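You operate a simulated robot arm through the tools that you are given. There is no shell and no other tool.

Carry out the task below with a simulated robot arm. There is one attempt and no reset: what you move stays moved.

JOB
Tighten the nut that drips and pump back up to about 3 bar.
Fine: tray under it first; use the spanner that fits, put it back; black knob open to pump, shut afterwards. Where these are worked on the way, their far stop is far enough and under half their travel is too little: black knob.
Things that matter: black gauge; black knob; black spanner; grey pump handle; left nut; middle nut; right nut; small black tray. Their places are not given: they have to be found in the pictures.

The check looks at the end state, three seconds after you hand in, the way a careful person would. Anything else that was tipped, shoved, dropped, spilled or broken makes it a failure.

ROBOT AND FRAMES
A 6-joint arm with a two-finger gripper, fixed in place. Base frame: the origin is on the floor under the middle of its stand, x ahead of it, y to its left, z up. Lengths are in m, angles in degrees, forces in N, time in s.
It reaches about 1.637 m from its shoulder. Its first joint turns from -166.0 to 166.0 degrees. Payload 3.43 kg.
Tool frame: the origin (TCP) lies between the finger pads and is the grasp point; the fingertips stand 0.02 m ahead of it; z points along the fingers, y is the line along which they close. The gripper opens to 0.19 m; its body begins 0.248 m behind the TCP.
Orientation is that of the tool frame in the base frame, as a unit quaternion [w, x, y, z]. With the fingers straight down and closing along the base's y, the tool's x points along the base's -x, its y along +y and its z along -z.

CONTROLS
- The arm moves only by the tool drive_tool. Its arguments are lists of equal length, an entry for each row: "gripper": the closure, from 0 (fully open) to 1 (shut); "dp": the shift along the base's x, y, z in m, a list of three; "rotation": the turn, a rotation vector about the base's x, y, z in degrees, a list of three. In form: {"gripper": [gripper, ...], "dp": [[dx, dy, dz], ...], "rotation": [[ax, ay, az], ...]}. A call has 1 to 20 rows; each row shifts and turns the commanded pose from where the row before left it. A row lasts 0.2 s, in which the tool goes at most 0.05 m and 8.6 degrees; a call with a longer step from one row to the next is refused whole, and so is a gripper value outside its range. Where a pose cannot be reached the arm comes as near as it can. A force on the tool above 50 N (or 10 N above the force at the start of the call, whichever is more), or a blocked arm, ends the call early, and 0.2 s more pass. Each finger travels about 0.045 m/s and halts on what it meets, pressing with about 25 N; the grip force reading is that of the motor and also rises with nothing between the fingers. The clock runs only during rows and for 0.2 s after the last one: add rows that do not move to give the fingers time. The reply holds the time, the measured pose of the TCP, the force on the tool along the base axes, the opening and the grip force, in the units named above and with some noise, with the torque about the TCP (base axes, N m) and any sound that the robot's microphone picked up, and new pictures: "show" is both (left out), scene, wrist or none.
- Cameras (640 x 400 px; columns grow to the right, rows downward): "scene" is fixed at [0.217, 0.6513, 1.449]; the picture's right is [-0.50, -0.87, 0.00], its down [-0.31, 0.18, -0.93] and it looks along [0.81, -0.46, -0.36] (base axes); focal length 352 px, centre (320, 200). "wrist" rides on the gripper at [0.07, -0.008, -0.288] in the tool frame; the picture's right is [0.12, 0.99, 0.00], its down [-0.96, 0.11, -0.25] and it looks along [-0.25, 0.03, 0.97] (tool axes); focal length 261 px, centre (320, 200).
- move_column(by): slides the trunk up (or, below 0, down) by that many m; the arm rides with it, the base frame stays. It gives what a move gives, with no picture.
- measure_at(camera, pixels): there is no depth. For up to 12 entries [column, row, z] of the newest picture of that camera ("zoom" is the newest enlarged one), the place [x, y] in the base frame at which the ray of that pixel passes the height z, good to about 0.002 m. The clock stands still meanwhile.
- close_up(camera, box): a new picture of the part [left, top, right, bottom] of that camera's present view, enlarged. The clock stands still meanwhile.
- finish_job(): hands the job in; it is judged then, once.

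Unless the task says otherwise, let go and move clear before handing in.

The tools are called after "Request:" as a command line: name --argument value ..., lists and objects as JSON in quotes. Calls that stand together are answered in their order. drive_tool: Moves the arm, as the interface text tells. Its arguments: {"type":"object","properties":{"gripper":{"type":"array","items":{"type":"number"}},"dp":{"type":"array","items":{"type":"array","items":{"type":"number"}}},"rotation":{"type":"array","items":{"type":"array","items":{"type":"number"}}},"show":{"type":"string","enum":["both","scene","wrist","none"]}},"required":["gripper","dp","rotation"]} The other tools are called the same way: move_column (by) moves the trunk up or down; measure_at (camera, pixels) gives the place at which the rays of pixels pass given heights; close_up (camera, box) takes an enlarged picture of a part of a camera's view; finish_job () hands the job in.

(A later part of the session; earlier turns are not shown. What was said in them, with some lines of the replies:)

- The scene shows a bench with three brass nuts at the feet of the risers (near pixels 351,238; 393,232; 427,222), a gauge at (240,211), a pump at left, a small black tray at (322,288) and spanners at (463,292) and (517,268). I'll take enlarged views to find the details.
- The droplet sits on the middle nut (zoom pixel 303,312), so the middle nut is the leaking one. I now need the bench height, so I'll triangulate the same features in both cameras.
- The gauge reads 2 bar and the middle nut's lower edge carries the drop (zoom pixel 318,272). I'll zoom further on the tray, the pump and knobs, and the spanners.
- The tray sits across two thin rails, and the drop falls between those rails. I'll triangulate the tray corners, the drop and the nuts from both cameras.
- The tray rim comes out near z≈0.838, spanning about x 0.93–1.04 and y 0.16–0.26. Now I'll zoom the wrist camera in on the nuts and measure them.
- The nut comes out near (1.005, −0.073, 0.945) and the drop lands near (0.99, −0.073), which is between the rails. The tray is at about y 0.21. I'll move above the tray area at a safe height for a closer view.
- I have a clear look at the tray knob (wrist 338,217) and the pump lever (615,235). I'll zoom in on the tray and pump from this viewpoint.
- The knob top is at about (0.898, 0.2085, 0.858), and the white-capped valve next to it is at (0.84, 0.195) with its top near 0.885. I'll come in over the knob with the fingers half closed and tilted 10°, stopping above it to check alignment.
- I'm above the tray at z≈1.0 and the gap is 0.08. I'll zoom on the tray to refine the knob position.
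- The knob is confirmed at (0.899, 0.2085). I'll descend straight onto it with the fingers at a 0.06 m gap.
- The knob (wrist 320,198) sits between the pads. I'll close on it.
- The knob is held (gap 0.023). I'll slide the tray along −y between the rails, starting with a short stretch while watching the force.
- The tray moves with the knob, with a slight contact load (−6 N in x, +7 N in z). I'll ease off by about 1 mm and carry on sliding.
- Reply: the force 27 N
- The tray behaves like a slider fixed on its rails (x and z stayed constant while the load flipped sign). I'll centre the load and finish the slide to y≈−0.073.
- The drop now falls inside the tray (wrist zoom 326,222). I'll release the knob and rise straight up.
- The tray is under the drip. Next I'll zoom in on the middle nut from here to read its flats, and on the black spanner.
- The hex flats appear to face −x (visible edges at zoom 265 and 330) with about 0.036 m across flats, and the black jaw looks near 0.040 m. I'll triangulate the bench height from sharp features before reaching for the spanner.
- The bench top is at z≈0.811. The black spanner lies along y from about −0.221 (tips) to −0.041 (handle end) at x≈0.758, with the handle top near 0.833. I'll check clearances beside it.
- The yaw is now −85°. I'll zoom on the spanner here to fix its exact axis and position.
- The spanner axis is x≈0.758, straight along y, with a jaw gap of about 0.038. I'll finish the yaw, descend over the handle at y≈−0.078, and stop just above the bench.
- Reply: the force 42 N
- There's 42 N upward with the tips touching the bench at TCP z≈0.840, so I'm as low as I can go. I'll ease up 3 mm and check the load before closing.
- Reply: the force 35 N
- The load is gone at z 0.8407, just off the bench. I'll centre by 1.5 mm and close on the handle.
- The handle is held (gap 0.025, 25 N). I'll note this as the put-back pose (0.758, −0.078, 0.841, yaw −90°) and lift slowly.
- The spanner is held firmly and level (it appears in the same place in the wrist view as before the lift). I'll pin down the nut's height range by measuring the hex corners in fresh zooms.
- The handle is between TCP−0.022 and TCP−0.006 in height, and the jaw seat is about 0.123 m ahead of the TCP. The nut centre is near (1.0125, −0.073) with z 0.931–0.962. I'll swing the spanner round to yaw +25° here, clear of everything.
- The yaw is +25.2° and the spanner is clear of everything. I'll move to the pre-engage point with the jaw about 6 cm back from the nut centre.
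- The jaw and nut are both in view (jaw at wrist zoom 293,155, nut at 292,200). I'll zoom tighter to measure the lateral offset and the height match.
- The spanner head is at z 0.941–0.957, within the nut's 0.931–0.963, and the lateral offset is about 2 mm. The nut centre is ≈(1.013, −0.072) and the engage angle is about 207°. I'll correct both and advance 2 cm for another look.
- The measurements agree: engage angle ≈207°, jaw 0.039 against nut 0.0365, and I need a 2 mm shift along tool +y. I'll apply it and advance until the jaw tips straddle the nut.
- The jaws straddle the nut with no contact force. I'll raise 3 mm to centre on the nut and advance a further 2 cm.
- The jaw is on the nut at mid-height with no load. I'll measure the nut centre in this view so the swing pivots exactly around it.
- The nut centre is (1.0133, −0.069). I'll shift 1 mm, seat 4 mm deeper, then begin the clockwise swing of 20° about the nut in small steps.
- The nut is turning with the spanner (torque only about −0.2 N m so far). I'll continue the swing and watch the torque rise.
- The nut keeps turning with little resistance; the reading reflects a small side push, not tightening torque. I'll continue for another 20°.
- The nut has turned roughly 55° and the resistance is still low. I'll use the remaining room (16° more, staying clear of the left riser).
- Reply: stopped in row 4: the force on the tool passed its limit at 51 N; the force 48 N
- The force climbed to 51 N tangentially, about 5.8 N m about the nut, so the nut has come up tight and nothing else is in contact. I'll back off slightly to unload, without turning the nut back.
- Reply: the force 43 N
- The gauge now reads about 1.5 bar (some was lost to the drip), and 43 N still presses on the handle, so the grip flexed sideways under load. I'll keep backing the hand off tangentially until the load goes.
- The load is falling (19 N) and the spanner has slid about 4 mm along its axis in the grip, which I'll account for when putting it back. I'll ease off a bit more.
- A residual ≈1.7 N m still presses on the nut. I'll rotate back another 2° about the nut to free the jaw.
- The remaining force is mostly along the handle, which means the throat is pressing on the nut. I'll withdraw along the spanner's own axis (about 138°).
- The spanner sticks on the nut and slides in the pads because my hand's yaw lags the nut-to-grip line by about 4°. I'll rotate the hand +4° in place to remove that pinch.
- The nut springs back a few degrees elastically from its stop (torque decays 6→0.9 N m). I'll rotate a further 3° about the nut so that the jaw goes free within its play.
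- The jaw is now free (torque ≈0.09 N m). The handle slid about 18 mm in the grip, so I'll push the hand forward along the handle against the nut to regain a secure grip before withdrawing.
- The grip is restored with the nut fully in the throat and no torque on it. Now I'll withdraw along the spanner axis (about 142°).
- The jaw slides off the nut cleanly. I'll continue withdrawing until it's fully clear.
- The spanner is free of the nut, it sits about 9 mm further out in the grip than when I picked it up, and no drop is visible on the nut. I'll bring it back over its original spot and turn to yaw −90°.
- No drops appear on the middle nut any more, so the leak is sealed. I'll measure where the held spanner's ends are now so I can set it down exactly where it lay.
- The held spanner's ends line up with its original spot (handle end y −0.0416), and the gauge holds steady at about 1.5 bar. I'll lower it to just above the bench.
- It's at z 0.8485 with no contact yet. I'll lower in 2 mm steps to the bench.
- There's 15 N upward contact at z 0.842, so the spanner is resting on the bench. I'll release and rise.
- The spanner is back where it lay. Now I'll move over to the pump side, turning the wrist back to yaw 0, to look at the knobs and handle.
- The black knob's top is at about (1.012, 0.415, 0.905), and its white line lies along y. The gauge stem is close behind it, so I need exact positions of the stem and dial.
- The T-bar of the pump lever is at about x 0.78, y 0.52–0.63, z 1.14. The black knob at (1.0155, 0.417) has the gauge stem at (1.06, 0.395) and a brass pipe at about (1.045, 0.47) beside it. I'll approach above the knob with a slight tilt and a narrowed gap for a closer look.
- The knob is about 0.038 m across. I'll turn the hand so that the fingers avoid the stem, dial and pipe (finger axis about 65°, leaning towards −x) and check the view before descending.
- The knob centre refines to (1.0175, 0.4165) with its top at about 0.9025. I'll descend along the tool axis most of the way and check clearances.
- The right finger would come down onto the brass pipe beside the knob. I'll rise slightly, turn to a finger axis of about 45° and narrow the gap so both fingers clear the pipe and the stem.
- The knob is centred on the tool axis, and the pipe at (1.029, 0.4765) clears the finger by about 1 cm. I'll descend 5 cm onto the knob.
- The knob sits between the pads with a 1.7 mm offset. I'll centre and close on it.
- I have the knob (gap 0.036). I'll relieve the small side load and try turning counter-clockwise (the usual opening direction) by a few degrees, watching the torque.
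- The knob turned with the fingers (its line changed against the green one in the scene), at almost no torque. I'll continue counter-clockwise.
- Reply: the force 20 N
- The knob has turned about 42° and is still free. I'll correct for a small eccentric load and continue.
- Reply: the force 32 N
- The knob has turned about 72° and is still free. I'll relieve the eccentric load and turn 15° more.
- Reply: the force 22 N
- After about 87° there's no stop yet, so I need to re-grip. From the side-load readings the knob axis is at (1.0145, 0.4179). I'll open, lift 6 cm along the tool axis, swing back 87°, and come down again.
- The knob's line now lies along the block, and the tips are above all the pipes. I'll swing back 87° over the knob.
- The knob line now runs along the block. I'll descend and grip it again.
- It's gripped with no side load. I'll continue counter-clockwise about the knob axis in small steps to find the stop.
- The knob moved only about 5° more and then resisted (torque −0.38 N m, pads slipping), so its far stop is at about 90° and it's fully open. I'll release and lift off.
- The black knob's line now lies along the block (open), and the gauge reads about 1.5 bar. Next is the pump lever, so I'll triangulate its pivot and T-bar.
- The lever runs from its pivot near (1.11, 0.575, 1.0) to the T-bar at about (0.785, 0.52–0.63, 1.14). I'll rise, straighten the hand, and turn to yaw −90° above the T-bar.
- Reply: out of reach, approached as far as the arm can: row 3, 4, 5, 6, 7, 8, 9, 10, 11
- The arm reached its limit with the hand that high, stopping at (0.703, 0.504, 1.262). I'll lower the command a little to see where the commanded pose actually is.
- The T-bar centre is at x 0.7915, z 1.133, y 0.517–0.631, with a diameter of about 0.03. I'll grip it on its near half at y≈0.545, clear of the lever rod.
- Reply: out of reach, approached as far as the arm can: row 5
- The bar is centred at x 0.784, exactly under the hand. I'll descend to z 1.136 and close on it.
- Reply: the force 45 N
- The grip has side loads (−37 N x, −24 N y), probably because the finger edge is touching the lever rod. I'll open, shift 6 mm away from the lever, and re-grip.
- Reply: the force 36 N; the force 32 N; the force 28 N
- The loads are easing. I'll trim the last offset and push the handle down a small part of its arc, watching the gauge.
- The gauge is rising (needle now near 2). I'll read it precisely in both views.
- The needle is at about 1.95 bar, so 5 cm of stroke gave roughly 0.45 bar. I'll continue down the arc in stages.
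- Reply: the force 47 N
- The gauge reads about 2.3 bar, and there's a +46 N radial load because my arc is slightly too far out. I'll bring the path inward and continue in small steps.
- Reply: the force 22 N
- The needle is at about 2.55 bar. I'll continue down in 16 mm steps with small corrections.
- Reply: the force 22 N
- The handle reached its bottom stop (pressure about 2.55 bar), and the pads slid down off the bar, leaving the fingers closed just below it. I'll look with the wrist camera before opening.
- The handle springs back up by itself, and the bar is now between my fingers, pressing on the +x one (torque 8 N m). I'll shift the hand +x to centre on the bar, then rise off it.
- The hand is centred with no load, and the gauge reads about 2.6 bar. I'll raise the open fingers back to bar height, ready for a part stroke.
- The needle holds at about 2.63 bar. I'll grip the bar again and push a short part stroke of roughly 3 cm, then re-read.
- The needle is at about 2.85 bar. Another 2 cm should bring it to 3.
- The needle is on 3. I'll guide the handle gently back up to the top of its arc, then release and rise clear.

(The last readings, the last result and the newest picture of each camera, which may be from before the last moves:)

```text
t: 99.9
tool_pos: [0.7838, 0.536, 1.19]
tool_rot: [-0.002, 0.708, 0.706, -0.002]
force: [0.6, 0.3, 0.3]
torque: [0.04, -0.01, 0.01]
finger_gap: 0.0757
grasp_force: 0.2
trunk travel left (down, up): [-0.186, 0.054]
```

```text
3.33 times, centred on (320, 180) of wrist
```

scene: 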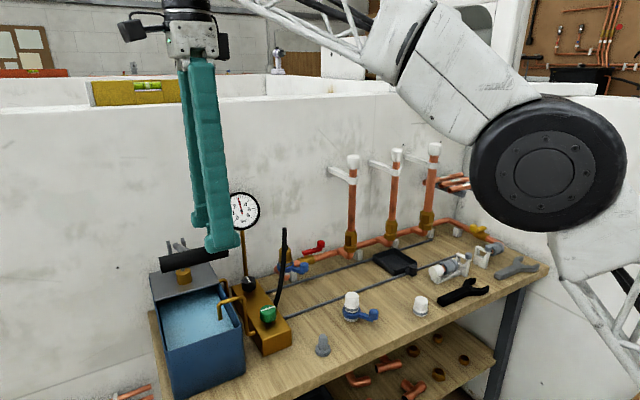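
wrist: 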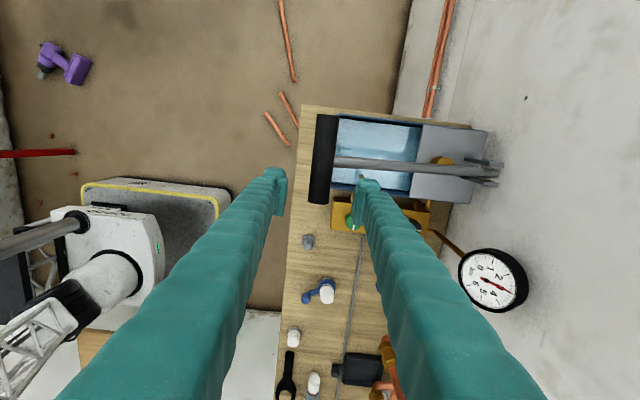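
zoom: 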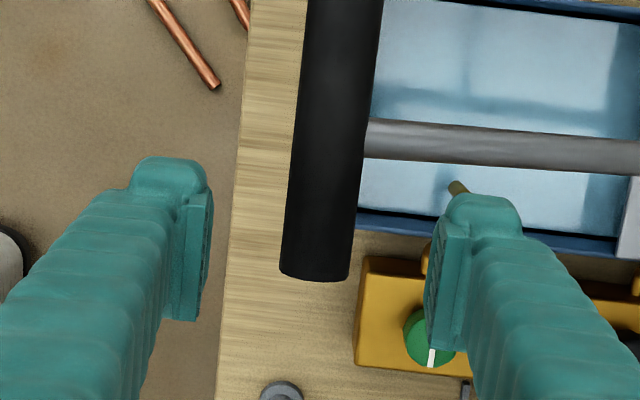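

The pressure holds at 3 bar with the handle released. Now I'll move off to −y and swing the wrist round to yaw +40° for shutting the black knob clockwise.

Request:
drive_tool --gripper '[0.74, 0.74, 0.74, 0.74, 0.74, 0.74, 0.74, 0.74, 0.74, 0.74, 0.74, 0.74, 0.74, 0.74, 0.74, 0.74, 0.74, 0.74, 0.74]' --dp '[[0, -0.045, 0], [0, -0.048, 0], [0.0091, -0.0026, -0.005], [0.0091, -0.0026, -0.005], [0.0091, -0.0026, -0.005], [0.0091, -0.0026, -0.005], [0.0091, -0.0026, -0.005], [0.0091, -0.0026, -0.005], [0.0091, -0.0026, -0.005], [0.0091, -0.0026, -0.005], [0.0091, -0.0026, -0.005], [0.0091, -0.0026, -0.005], [0.0091, -0.0026, -0.005], [0.0091, -0.0026, -0.005], [0.0091, -0.0026, -0.005], [0.0091, -0.0026, -0.005], [0.0091, -0.0026, -0.005], [0.0091, -0.0026, -0.005], [0, 0, 0]]' --rotation '[[0, 0, 0], [0, 0, 0], [0, 0, 8.12], [0, 0, 8.12], [0, 0, 8.12], [0, 0, 8.12], [0, 0, 8.12], [0, 0, 8.12], [0, 0, 8.12], [0, 0, 8.12], [0, 0, 8.12], [0, 0, 8.12], [0, 0, 8.12], [0, 0, 8.12], [0, 0, 8.12], [0, 0, 8.12], [0, 0, 8.12], [0, 0, 8.12], [0, 0, 0]]'

```text
t: 103.9
tool_pos: [0.9296, 0.4027, 1.1118]
tool_rot: [0.001, -0.34, 0.94, -0.002]
force: [0.3, -0.2, -0.1]
torque: [-0.01, 0.0, -0.02]
finger_gap: 0.0494
grasp_force: 0.1
trunk travel left (down, up): [-0.186, 0.054]
```

scene: 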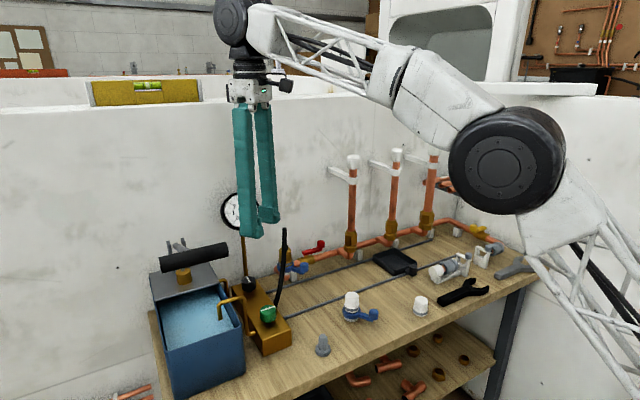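
wrist: 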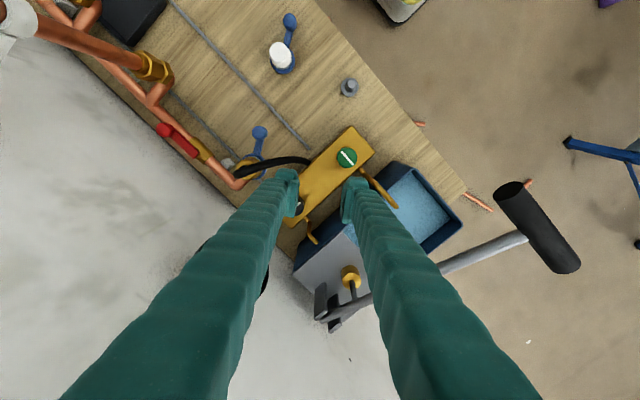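

The yaw is +40°. I'll add the 15° lean and go to the pre-grasp point above the knob.

Request:
drive_tool --gripper '[0.74, 0.74, 0.74, 0.74, 0.74]' --dp '[[0.005, -0.0025, -0.01], [0.0137, -0.0025, -0.017], [0.018, -0.0025, -0.02], [0.0184, -0.0023, -0.0218], [0, 0, 0]]' --rotation '[[3.21, -3.83, 0], [3.21, -3.83, 0], [3.21, -3.83, 0], [0, 0, 0], [0, 0, 0]]' --show "wrist"

Request:
close_up --camera "wrist" --box '[256, 120, 384, 240]'

Request:
close_up --camera "scene" --box '[200, 180, 300, 310]'

```text
t: 105.1
tool_pos: [0.9843, 0.3911, 1.0414]
tool_rot: [0.124, -0.337, 0.933, 0.043]
force: [-0.5, -0.1, -0.3]
torque: [-0.01, 0.01, -0.01]
finger_gap: 0.0495
grasp_force: 0.0
trunk travel left (down, up): [-0.186, 0.054]
```

wrist: 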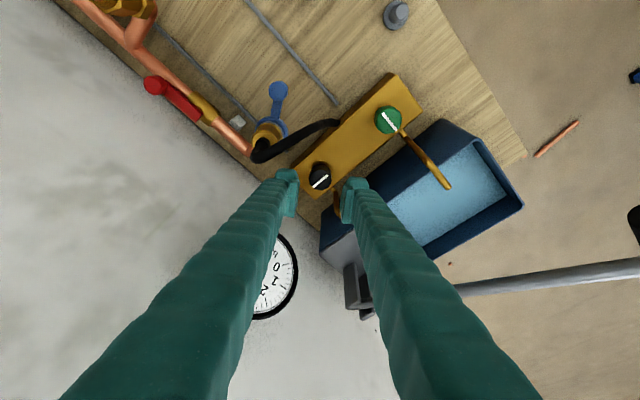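

```text
3.33 times, centred on (320, 180) of wrist
```

zoom: 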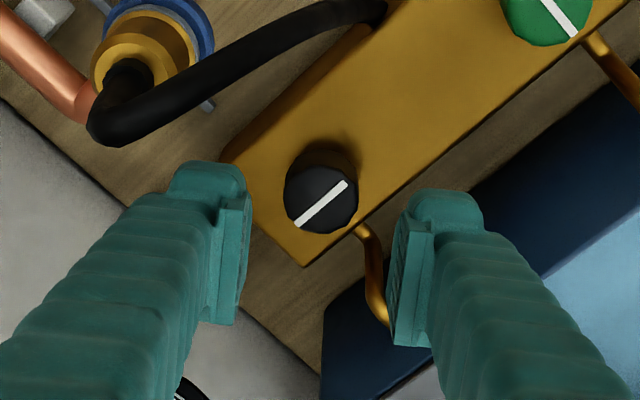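

```text
3.08 times, centred on (250, 245) of scene
```

zoom: 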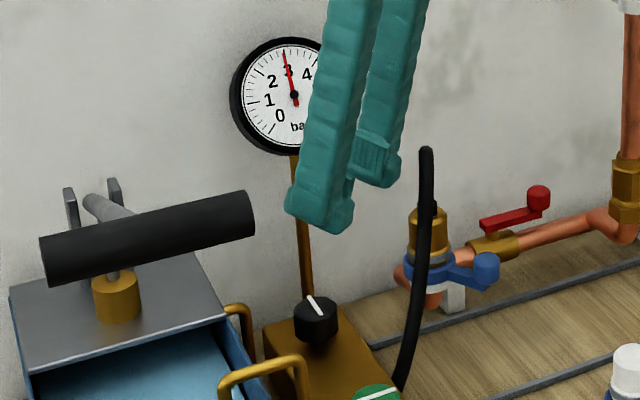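

The knob is between the fingers and the gauge still shows 3. I'll descend onto the knob along the tool axis using the axis position found earlier.

Request:
drive_tool --gripper '[0.74, 0.74, 0.74, 0.74, 0.74]' --dp '[[0.006, 0.0053, -0.0285], [0.006, 0.0053, -0.0285], [0.006, 0.0053, -0.0285], [0.006, 0.0053, -0.0285], [0, 0, 0]]' --rotation '[[0, 0, 0], [0, 0, 0], [0, 0, 0], [0, 0, 0], [0, 0, 0]]' --show "wrist"

Request:
close_up --camera "wrist" --box '[256, 120, 384, 240]'

Request:
close_up --camera "scene" --box '[210, 240, 290, 310]'

```text
t: 106.3
tool_pos: [1.0071, 0.4124, 0.9264]
tool_rot: [0.123, -0.336, 0.933, 0.042]
force: [0.5, 0.7, -0.2]
torque: [0.02, 0.02, -0.03]
finger_gap: 0.0493
grasp_force: 0.1
trunk travel left (down, up): [-0.186, 0.054]
```

wrist: 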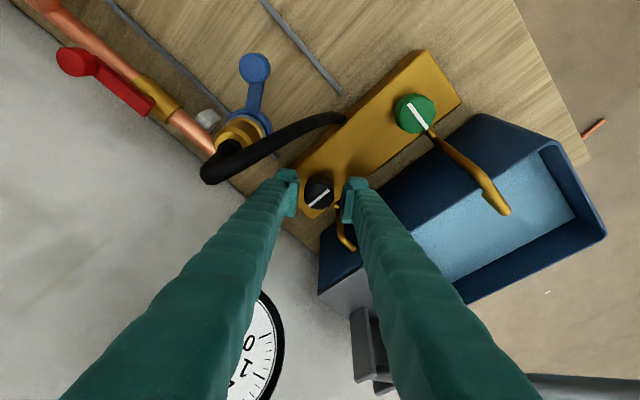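

```text
3.33 times, centred on (320, 180) of wrist
```

zoom: 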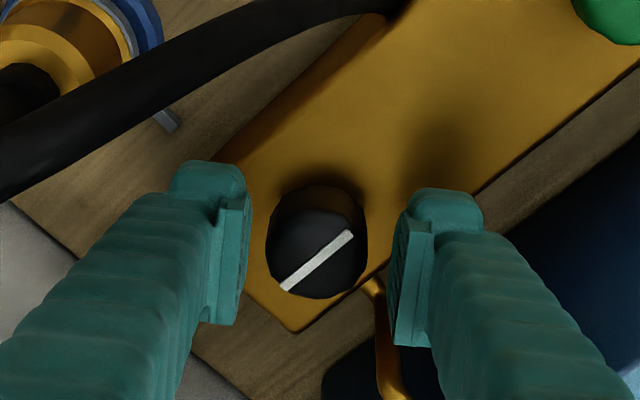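

```text
5.71 times, centred on (250, 275) of scene
```

zoom: 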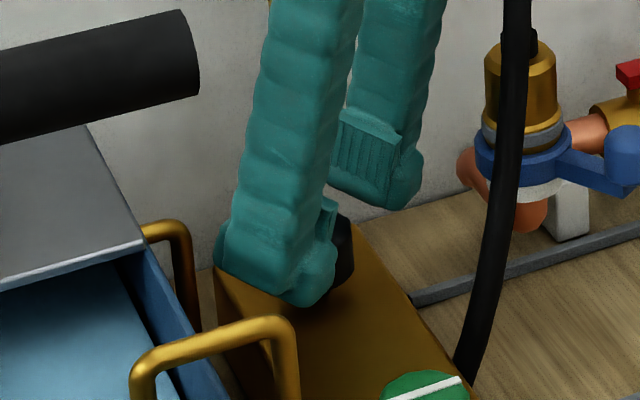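

The knob is well placed between the pads. I'll finish the descent, close, and check the load.

Request:
drive_tool --gripper '[0.74, 0.74, 0.74, 0.85, 1, 1, 1, 1]' --dp '[[0.0037, 0.0028, -0.0142], [0.0037, 0.0027, -0.0142], [0, 0, 0], [0, 0, 0], [0, 0, 0], [0, 0, 0], [0, 0, 0], [0, 0, 0]]' --rotation '[[0, 0, 0], [0, 0, 0], [0, 0, 0], [0, 0, 0], [0, 0, 0], [0, 0, 0], [0, 0, 0], [0, 0, 0]]' --show "wrist"

Request:
close_up --camera "wrist" --box '[256, 140, 384, 240]'

```text
t: 108.1
tool_pos: [1.0146, 0.4175, 0.8974]
tool_rot: [0.123, -0.336, 0.933, 0.042]
force: [2.8, 1.3, 0.6]
torque: [0.06, -0.05, 0.0]
finger_gap: 0.0364
grasp_force: 44.7
trunk travel left (down, up): [-0.186, 0.054]
```

wrist: 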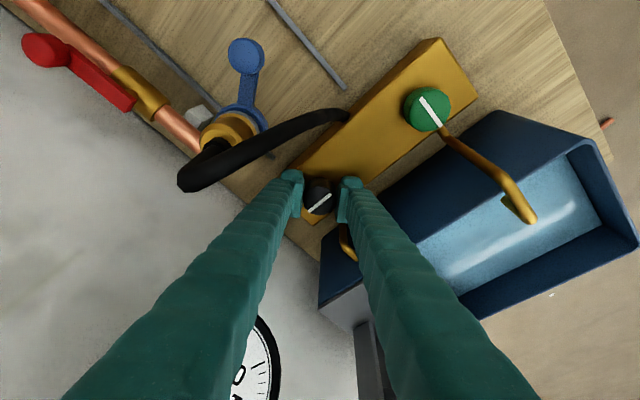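

```text
4.00 times, centred on (320, 190) of wrist
```

zoom: 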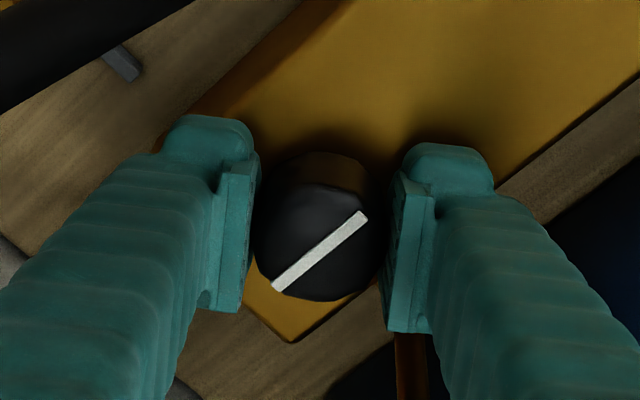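

It's gripped with almost no side load. I'll turn clockwise 45° about the knob axis.

Request:
drive_tool --gripper '[1, 1, 1, 1, 1, 1, 1, 1, 1, 1]' --dp '[[0, 0, 0], [0, 0, 0], [0, 0, 0], [0, 0, 0], [0, 0, 0], [0, 0, 0], [0, 0, 0], [0, 0, 0], [0, 0, 0], [0, 0, 0]]' --rotation '[[0, 0, -5], [0, 0, -5], [0, 0, -5], [0, 0, -5], [0, 0, -5], [0, 0, -5], [0, 0, -5], [0, 0, -5], [0, 0, -5], [0, 0, 0]]' --show "wrist"

Request:
close_up --camera "wrist" --box '[256, 140, 384, 240]'

Request:
close_up --camera "scene" --box '[210, 185, 290, 310]'

```text
t: 110.3
tool_pos: [1.0152, 0.4183, 0.8994]
tool_rot: [0.13, 0.046, 0.99, -0.009]
force: [-5.4, -29.2, 3.3]
torque: [-0.42, -0.21, 0.0]
finger_gap: 0.0362
grasp_force: 45.0
trunk travel left (down, up): [-0.186, 0.054]
```

wrist: 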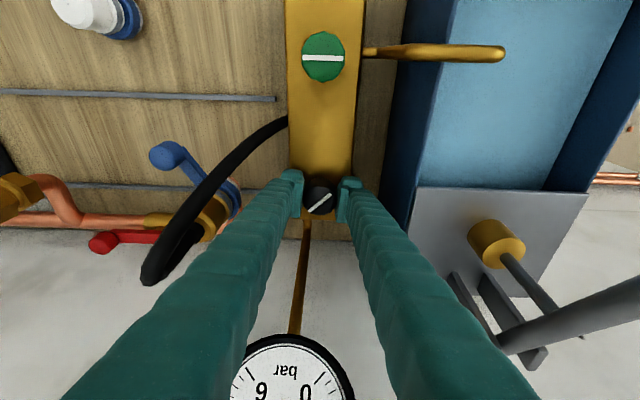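

```text
4.00 times, centred on (320, 190) of wrist
```

zoom: 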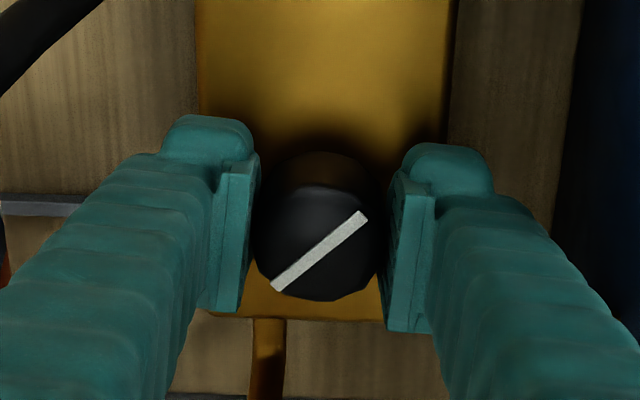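

```text
3.20 times, centred on (250, 248) of scene
```

zoom: 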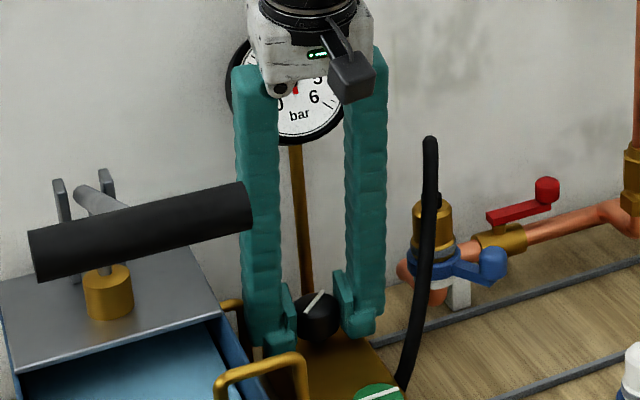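

The knob followed 45°. I'll relieve 1 mm in y and turn the remaining 45° plus a little to reach the stop.

Request:
drive_tool --gripper '[1, 1, 1, 1, 1, 1, 1, 1, 1, 1]' --dp '[[-0.0002, -0.001, 0], [0, 0, 0], [0, 0, 0], [0, 0, 0], [0, 0, 0], [0, 0, 0], [0, 0, 0], [0, 0, 0], [0, 0, 0], [0, 0, 0]]' --rotation '[[0, 0, -4], [0, 0, -5], [0, 0, -5], [0, 0, -5], [0, 0, -5], [0, 0, -5], [0, 0, -5], [0, 0, -5], [0, 0, -4], [0, 0, 0]]' --show "wrist"

Request:
close_up --camera "wrist" --box '[256, 140, 384, 240]'

Request:
close_up --camera "scene" --box '[210, 185, 290, 310]'

```text
t: 112.5
tool_pos: [1.0155, 0.4186, 0.8988]
tool_rot: [0.118, 0.406, 0.904, -0.056]
force: [-9.0, -29.7, -10.0]
torque: [-0.18, 0.11, 0.41]
finger_gap: 0.0362
grasp_force: 45.0
trunk travel left (down, up): [-0.186, 0.054]
```

wrist: 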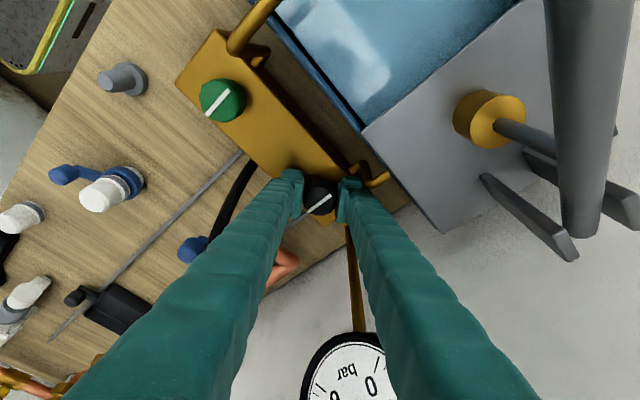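

```text
4.00 times, centred on (320, 190) of wrist
```

zoom: 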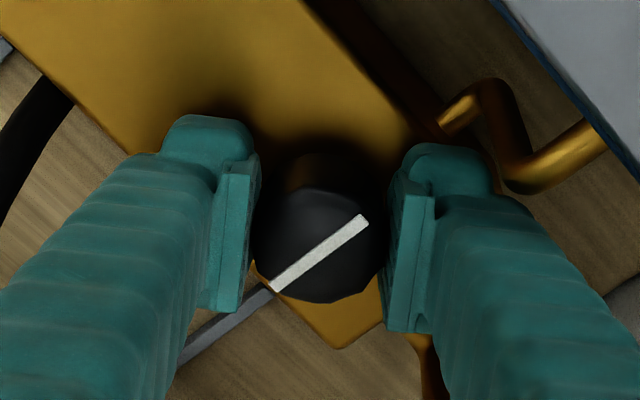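

```text
3.20 times, centred on (250, 248) of scene
```

zoom: 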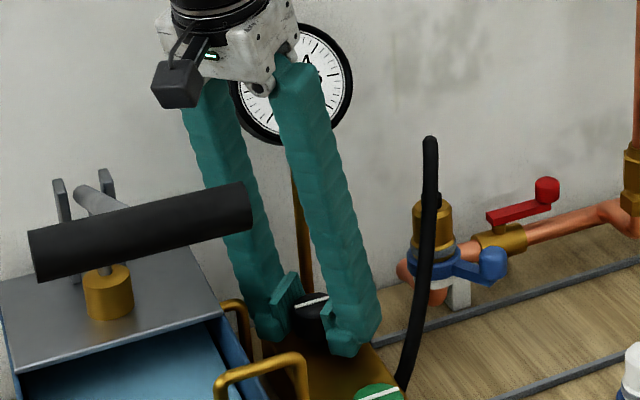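

A resisting torque of 0.41 N m has appeared at about 88–90°. I'll nudge a few more degrees to make sure it's on its closed stop.

Request:
drive_tool --gripper '[1, 1, 1, 1]' --dp '[[-0.0003, -0.0008, 0], [0, 0, 0], [0, 0, 0], [0, 0, 0]]' --rotation '[[0, 0, -2.5], [0, 0, -2.5], [0, 0, 0], [0, 0, 0]]' --show "wrist"

Request:
close_up --camera "wrist" --box '[256, 140, 384, 240]'

Request:
close_up --camera "scene" --box '[220, 250, 290, 310]'

```text
t: 113.5
tool_pos: [1.0156, 0.4195, 0.8994]
tool_rot: [0.115, 0.445, 0.886, -0.059]
force: [-17.6, -6.7, -5.5]
torque: [0.01, 0.15, 0.36]
finger_gap: 0.0362
grasp_force: 45.1
trunk travel left (down, up): [-0.186, 0.054]
```

wrist: 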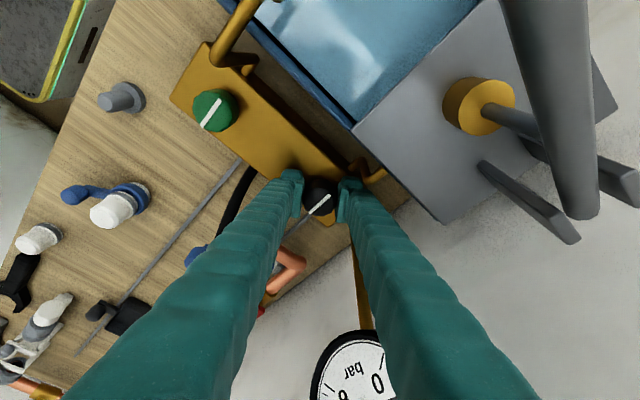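

```text
4.00 times, centred on (320, 190) of wrist
```

zoom: 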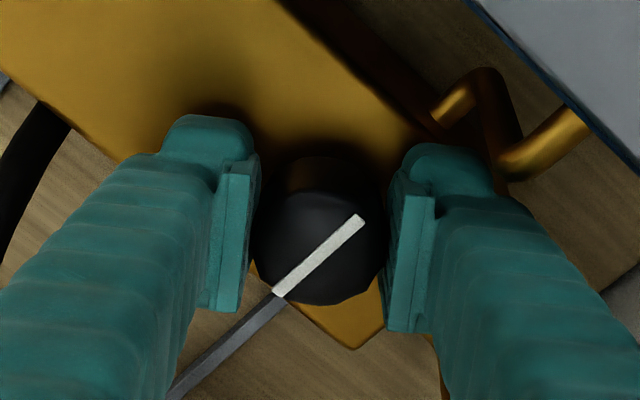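

```text
6.67 times, centred on (255, 280) of scene
```

zoom: 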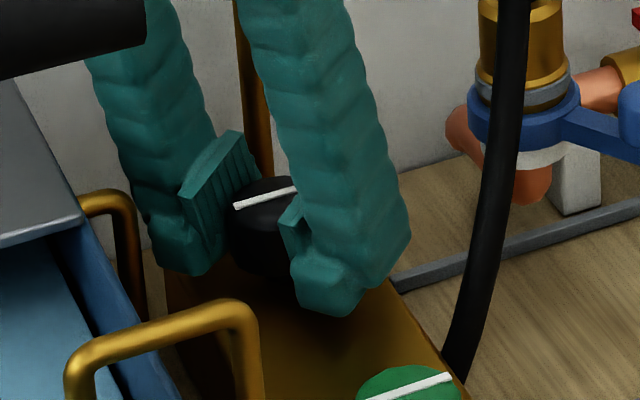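

The black knob's line is parallel to the green one again (both across the block), the pads are slipping at the stop, and it's shut. I'll release and lift clear.

Request:
drive_tool --gripper '[0.74, 0.74, 0.74, 0.74, 0.74, 0.74, 0.74, 0.74, 0.74, 0.74, 0.74, 0.74, 0.74]' --dp '[[0, 0, 0], [0, 0, 0], [0, 0, 0], [-0.003, 0.004, 0.019], [-0.003, 0.004, 0.019], [-0.003, 0.004, 0.02], [-0.004, -0.002, 0.018], [-0.006, -0.004, 0.018], [-0.008, -0.006, 0.018], [-0.01, -0.006, 0.018], [-0.012, -0.006, 0.018], [-0.012, -0.006, 0.018], [-0.012, -0.006, 0.018]]' --rotation '[[0, 0, 0], [0, 0, 0], [0, 0, 0], [0, 0, 0], [0, 0, 0], [0, 0, 0], [0, 0, 7.5], [0, 0, 7.5], [0, 0, 7.5], [0, 0, 7.5], [0, 0, 7.5], [0, 0, 7.5], [0, 0, 7.5]]'

Request:
close_up --camera "scene" --box '[200, 180, 310, 320]'

Request:
close_up --camera "wrist" --box '[250, 80, 400, 240]'

```text
t: 116.3
tool_pos: [0.9419, 0.3926, 1.0812]
tool_rot: [0.13, 0.006, 0.991, -0.003]
force: [1.4, 0.0, -0.8]
torque: [-0.08, 0.02, -0.04]
finger_gap: 0.0494
grasp_force: 0.1
trunk travel left (down, up): [-0.186, 0.054]
```

scene: 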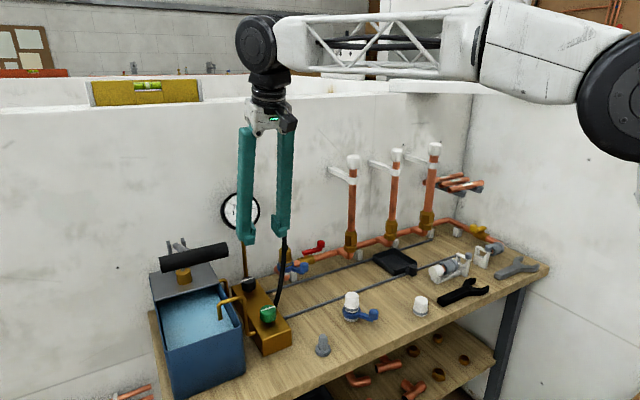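
wrist: 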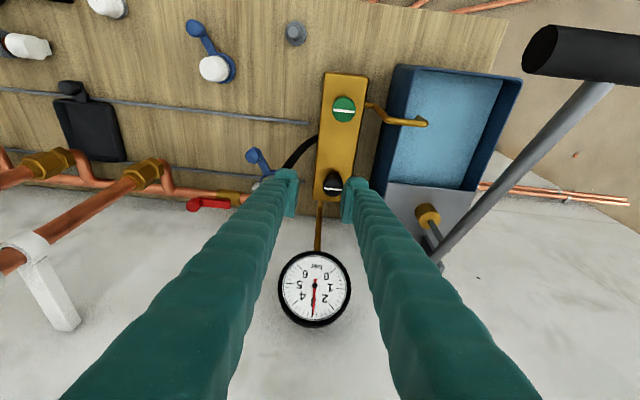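

```text
2.86 times, centred on (255, 250) of scene
```

zoom: 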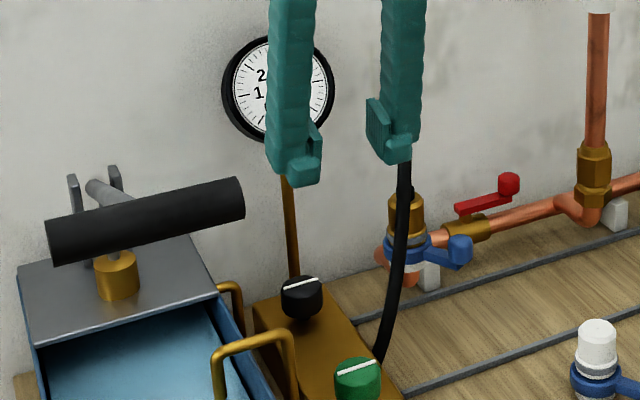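

```text
2.50 times, centred on (325, 160) of wrist
```

zoom: 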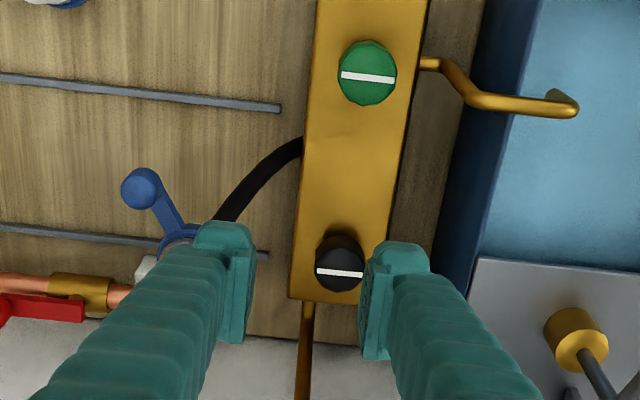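

Both knobs lie across the block again and the gauge is near 3. I'll back the arm well clear and take a final look at everything.

Request:
drive_tool --gripper '[0.6, 0.6, 0.6, 0.6, 0.6, 0.6, 0.6, 0.6, 0.6, 0.6, 0.6]' --dp '[[-0.03, 0, 0.02], [-0.035, 0, 0.02], [-0.035, 0, 0.02], [-0.035, -0.01, 0.015], [-0.035, -0.02, 0.01], [-0.03, -0.03, 0.01], [-0.02, -0.04, 0.01], [-0.015, -0.045, 0], [-0.015, -0.045, 0], [-0.01, -0.045, 0], [0, 0, 0]]' --rotation '[[0, 0, 0], [0, 5, 0], [0, 5, 0], [0, 5, 0], [0, 0, 0], [0, 0, 0], [0, 0, 0], [0, 0, 0], [0, 0, 0], [0, 0, 0], [0, 0, 0]]'

Request:
close_up --camera "scene" --box '[210, 180, 270, 240]'

Request:
close_up --camera "scene" --box '[330, 190, 450, 310]'

Request:
close_up --camera "scene" --box '[140, 180, 340, 380]'

Request:
close_up --camera "scene" --box '[400, 210, 560, 330]'

```text
t: 118.7
tool_pos: [0.6825, 0.1592, 1.1878]
tool_rot: [0.0, 0.005, 1.0, -0.003]
force: [-0.6, 0.5, 0.4]
torque: [-0.01, -0.05, 0.01]
finger_gap: 0.0759
grasp_force: 0.0
trunk travel left (down, up): [-0.186, 0.054]
```

scene: 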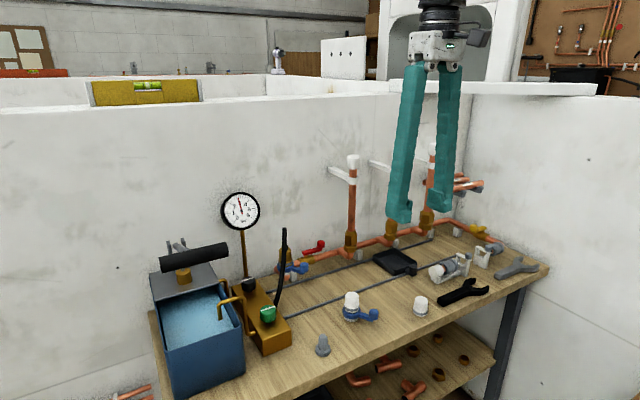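
wrist: 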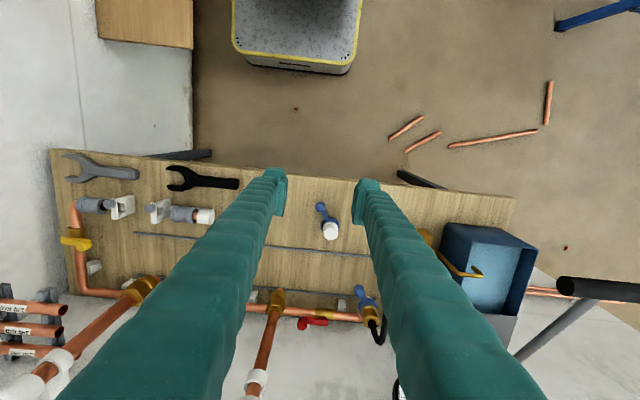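

```text
6.67 times, centred on (240, 210) of scene
```

zoom: 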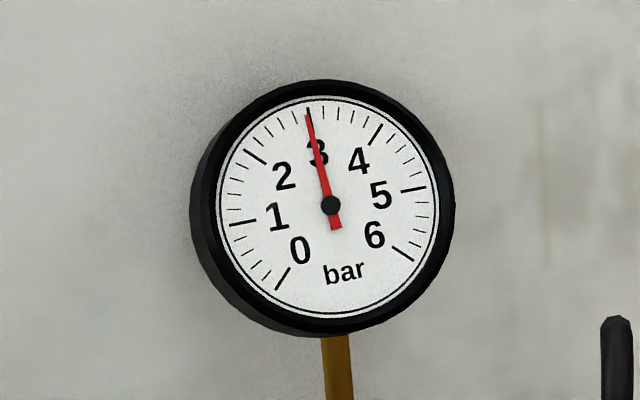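

```text
3.33 times, centred on (390, 250) of scene
```

zoom: 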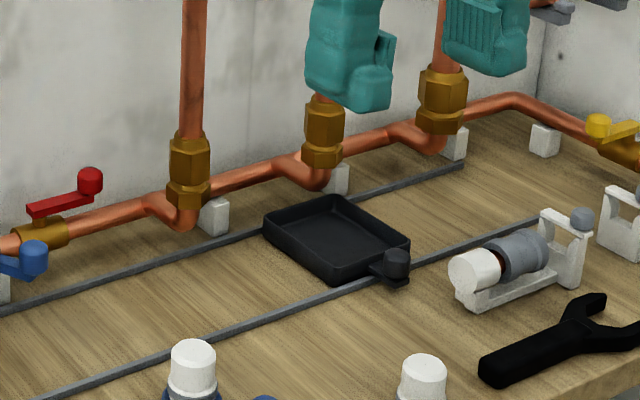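

```text
2.00 times, centred on (240, 280) of scene
```

zoom: 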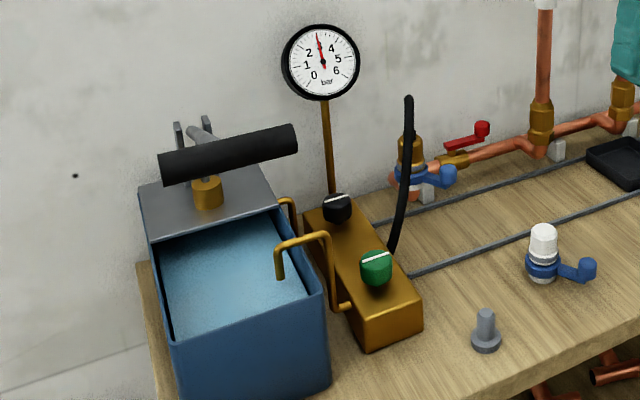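

```text
3.33 times, centred on (480, 270) of scene
```

zoom: 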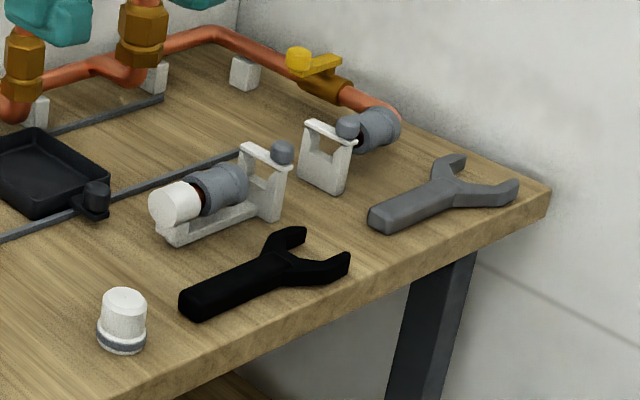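

Everything looks right: the gauge is at 3, the nut is dry, the tray is under it, the spanner is back and both knobs lie across the block. I'll wait a couple of seconds with the arm still, to confirm the pressure holds and no drop returns.

Request:
drive_tool --gripper '[0.6, 0.6, 0.6, 0.6, 0.6, 0.6, 0.6, 0.6, 0.6, 0.6, 0.6, 0.6, 0.6, 0.6, 0.6]' --dp '[[-0.02, 0, 0], [-0.02, 0, 0], [-0.02, 0, 0], [0, 0, 0], [0, 0, 0], [0, 0, 0], [0, 0, 0], [0, 0, 0], [0, 0, 0], [0, 0, 0], [0, 0, 0], [0, 0, 0], [0, 0, 0], [0, 0, 0], [0, 0, 0]]' --rotation '[[0, 0, 0], [0, 0, 0], [0, 0, 0], [0, 0, 0], [0, 0, 0], [0, 0, 0], [0, 0, 0], [0, 0, 0], [0, 0, 0], [0, 0, 0], [0, 0, 0], [0, 0, 0], [0, 0, 0], [0, 0, 0], [0, 0, 0]]' --show "scene"

Request:
close_up --camera "scene" --box '[210, 180, 270, 240]'

Request:
close_up --camera "scene" --box '[376, 215, 416, 275]'

```text
t: 121.9
tool_pos: [0.6218, 0.1581, 1.188]
tool_rot: [0.0, 0.006, 1.0, -0.004]
force: [-0.4, 0.7, 0.2]
torque: [-0.02, 0.0, 0.02]
finger_gap: 0.076
grasp_force: 0.0
trunk travel left (down, up): [-0.186, 0.054]
```

scene: 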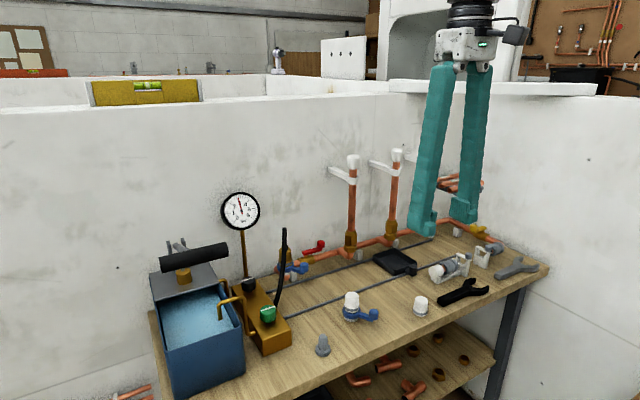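

```text
6.67 times, centred on (240, 210) of scene
```

zoom: 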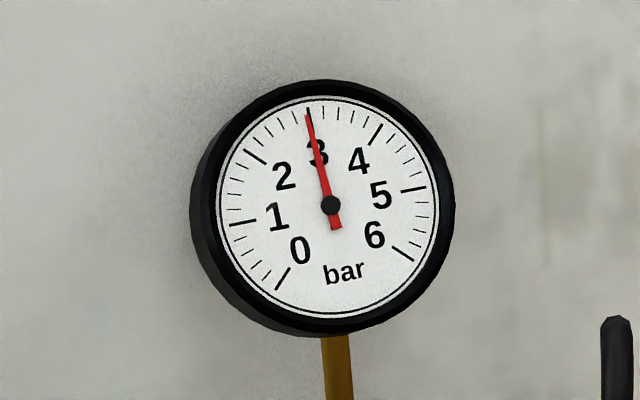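

```text
6.67 times, centred on (396, 245) of scene
```

zoom: 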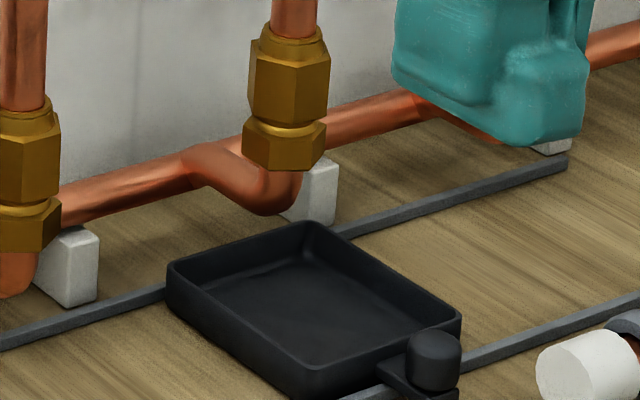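

The needle has stayed on 3 bar (zoom 308,112) and the middle nut is dry with the tray under it. The spanner is back, the black knob is shut and the arm is clear, so I'm handing in.

Request:
finish_job

```text
The job is handed in.
```

The middle nut was the one dripping. I tightened it and the drip has stopped. The system is pumped back to about 3 bar, and the needle was still on 3 when I handed in.

- **Tray:** I slid the small black tray under the middle nut before touching the nut. It's still there.
- **Nut:** I turned it clockwise with the black spanner, which fitted, until it came up tight. No drops have appeared on it since.
- **Spanner:** it's back on the bench where it lay.
- **Black knob:** I opened it fully (about 90°) to pump and turned it back to its closed stop afterwards.
- **Pump:** pressure had fallen to about 1.5 bar before the nut was tight. One full stroke and a part stroke brought it back up. On the full stroke my grip slid off at the bottom and the handle sprang back up by itself. I saw no damage.

I saw nothing else tipped, shoved or spilled in the final pictures, and the arm is clear of the bench.
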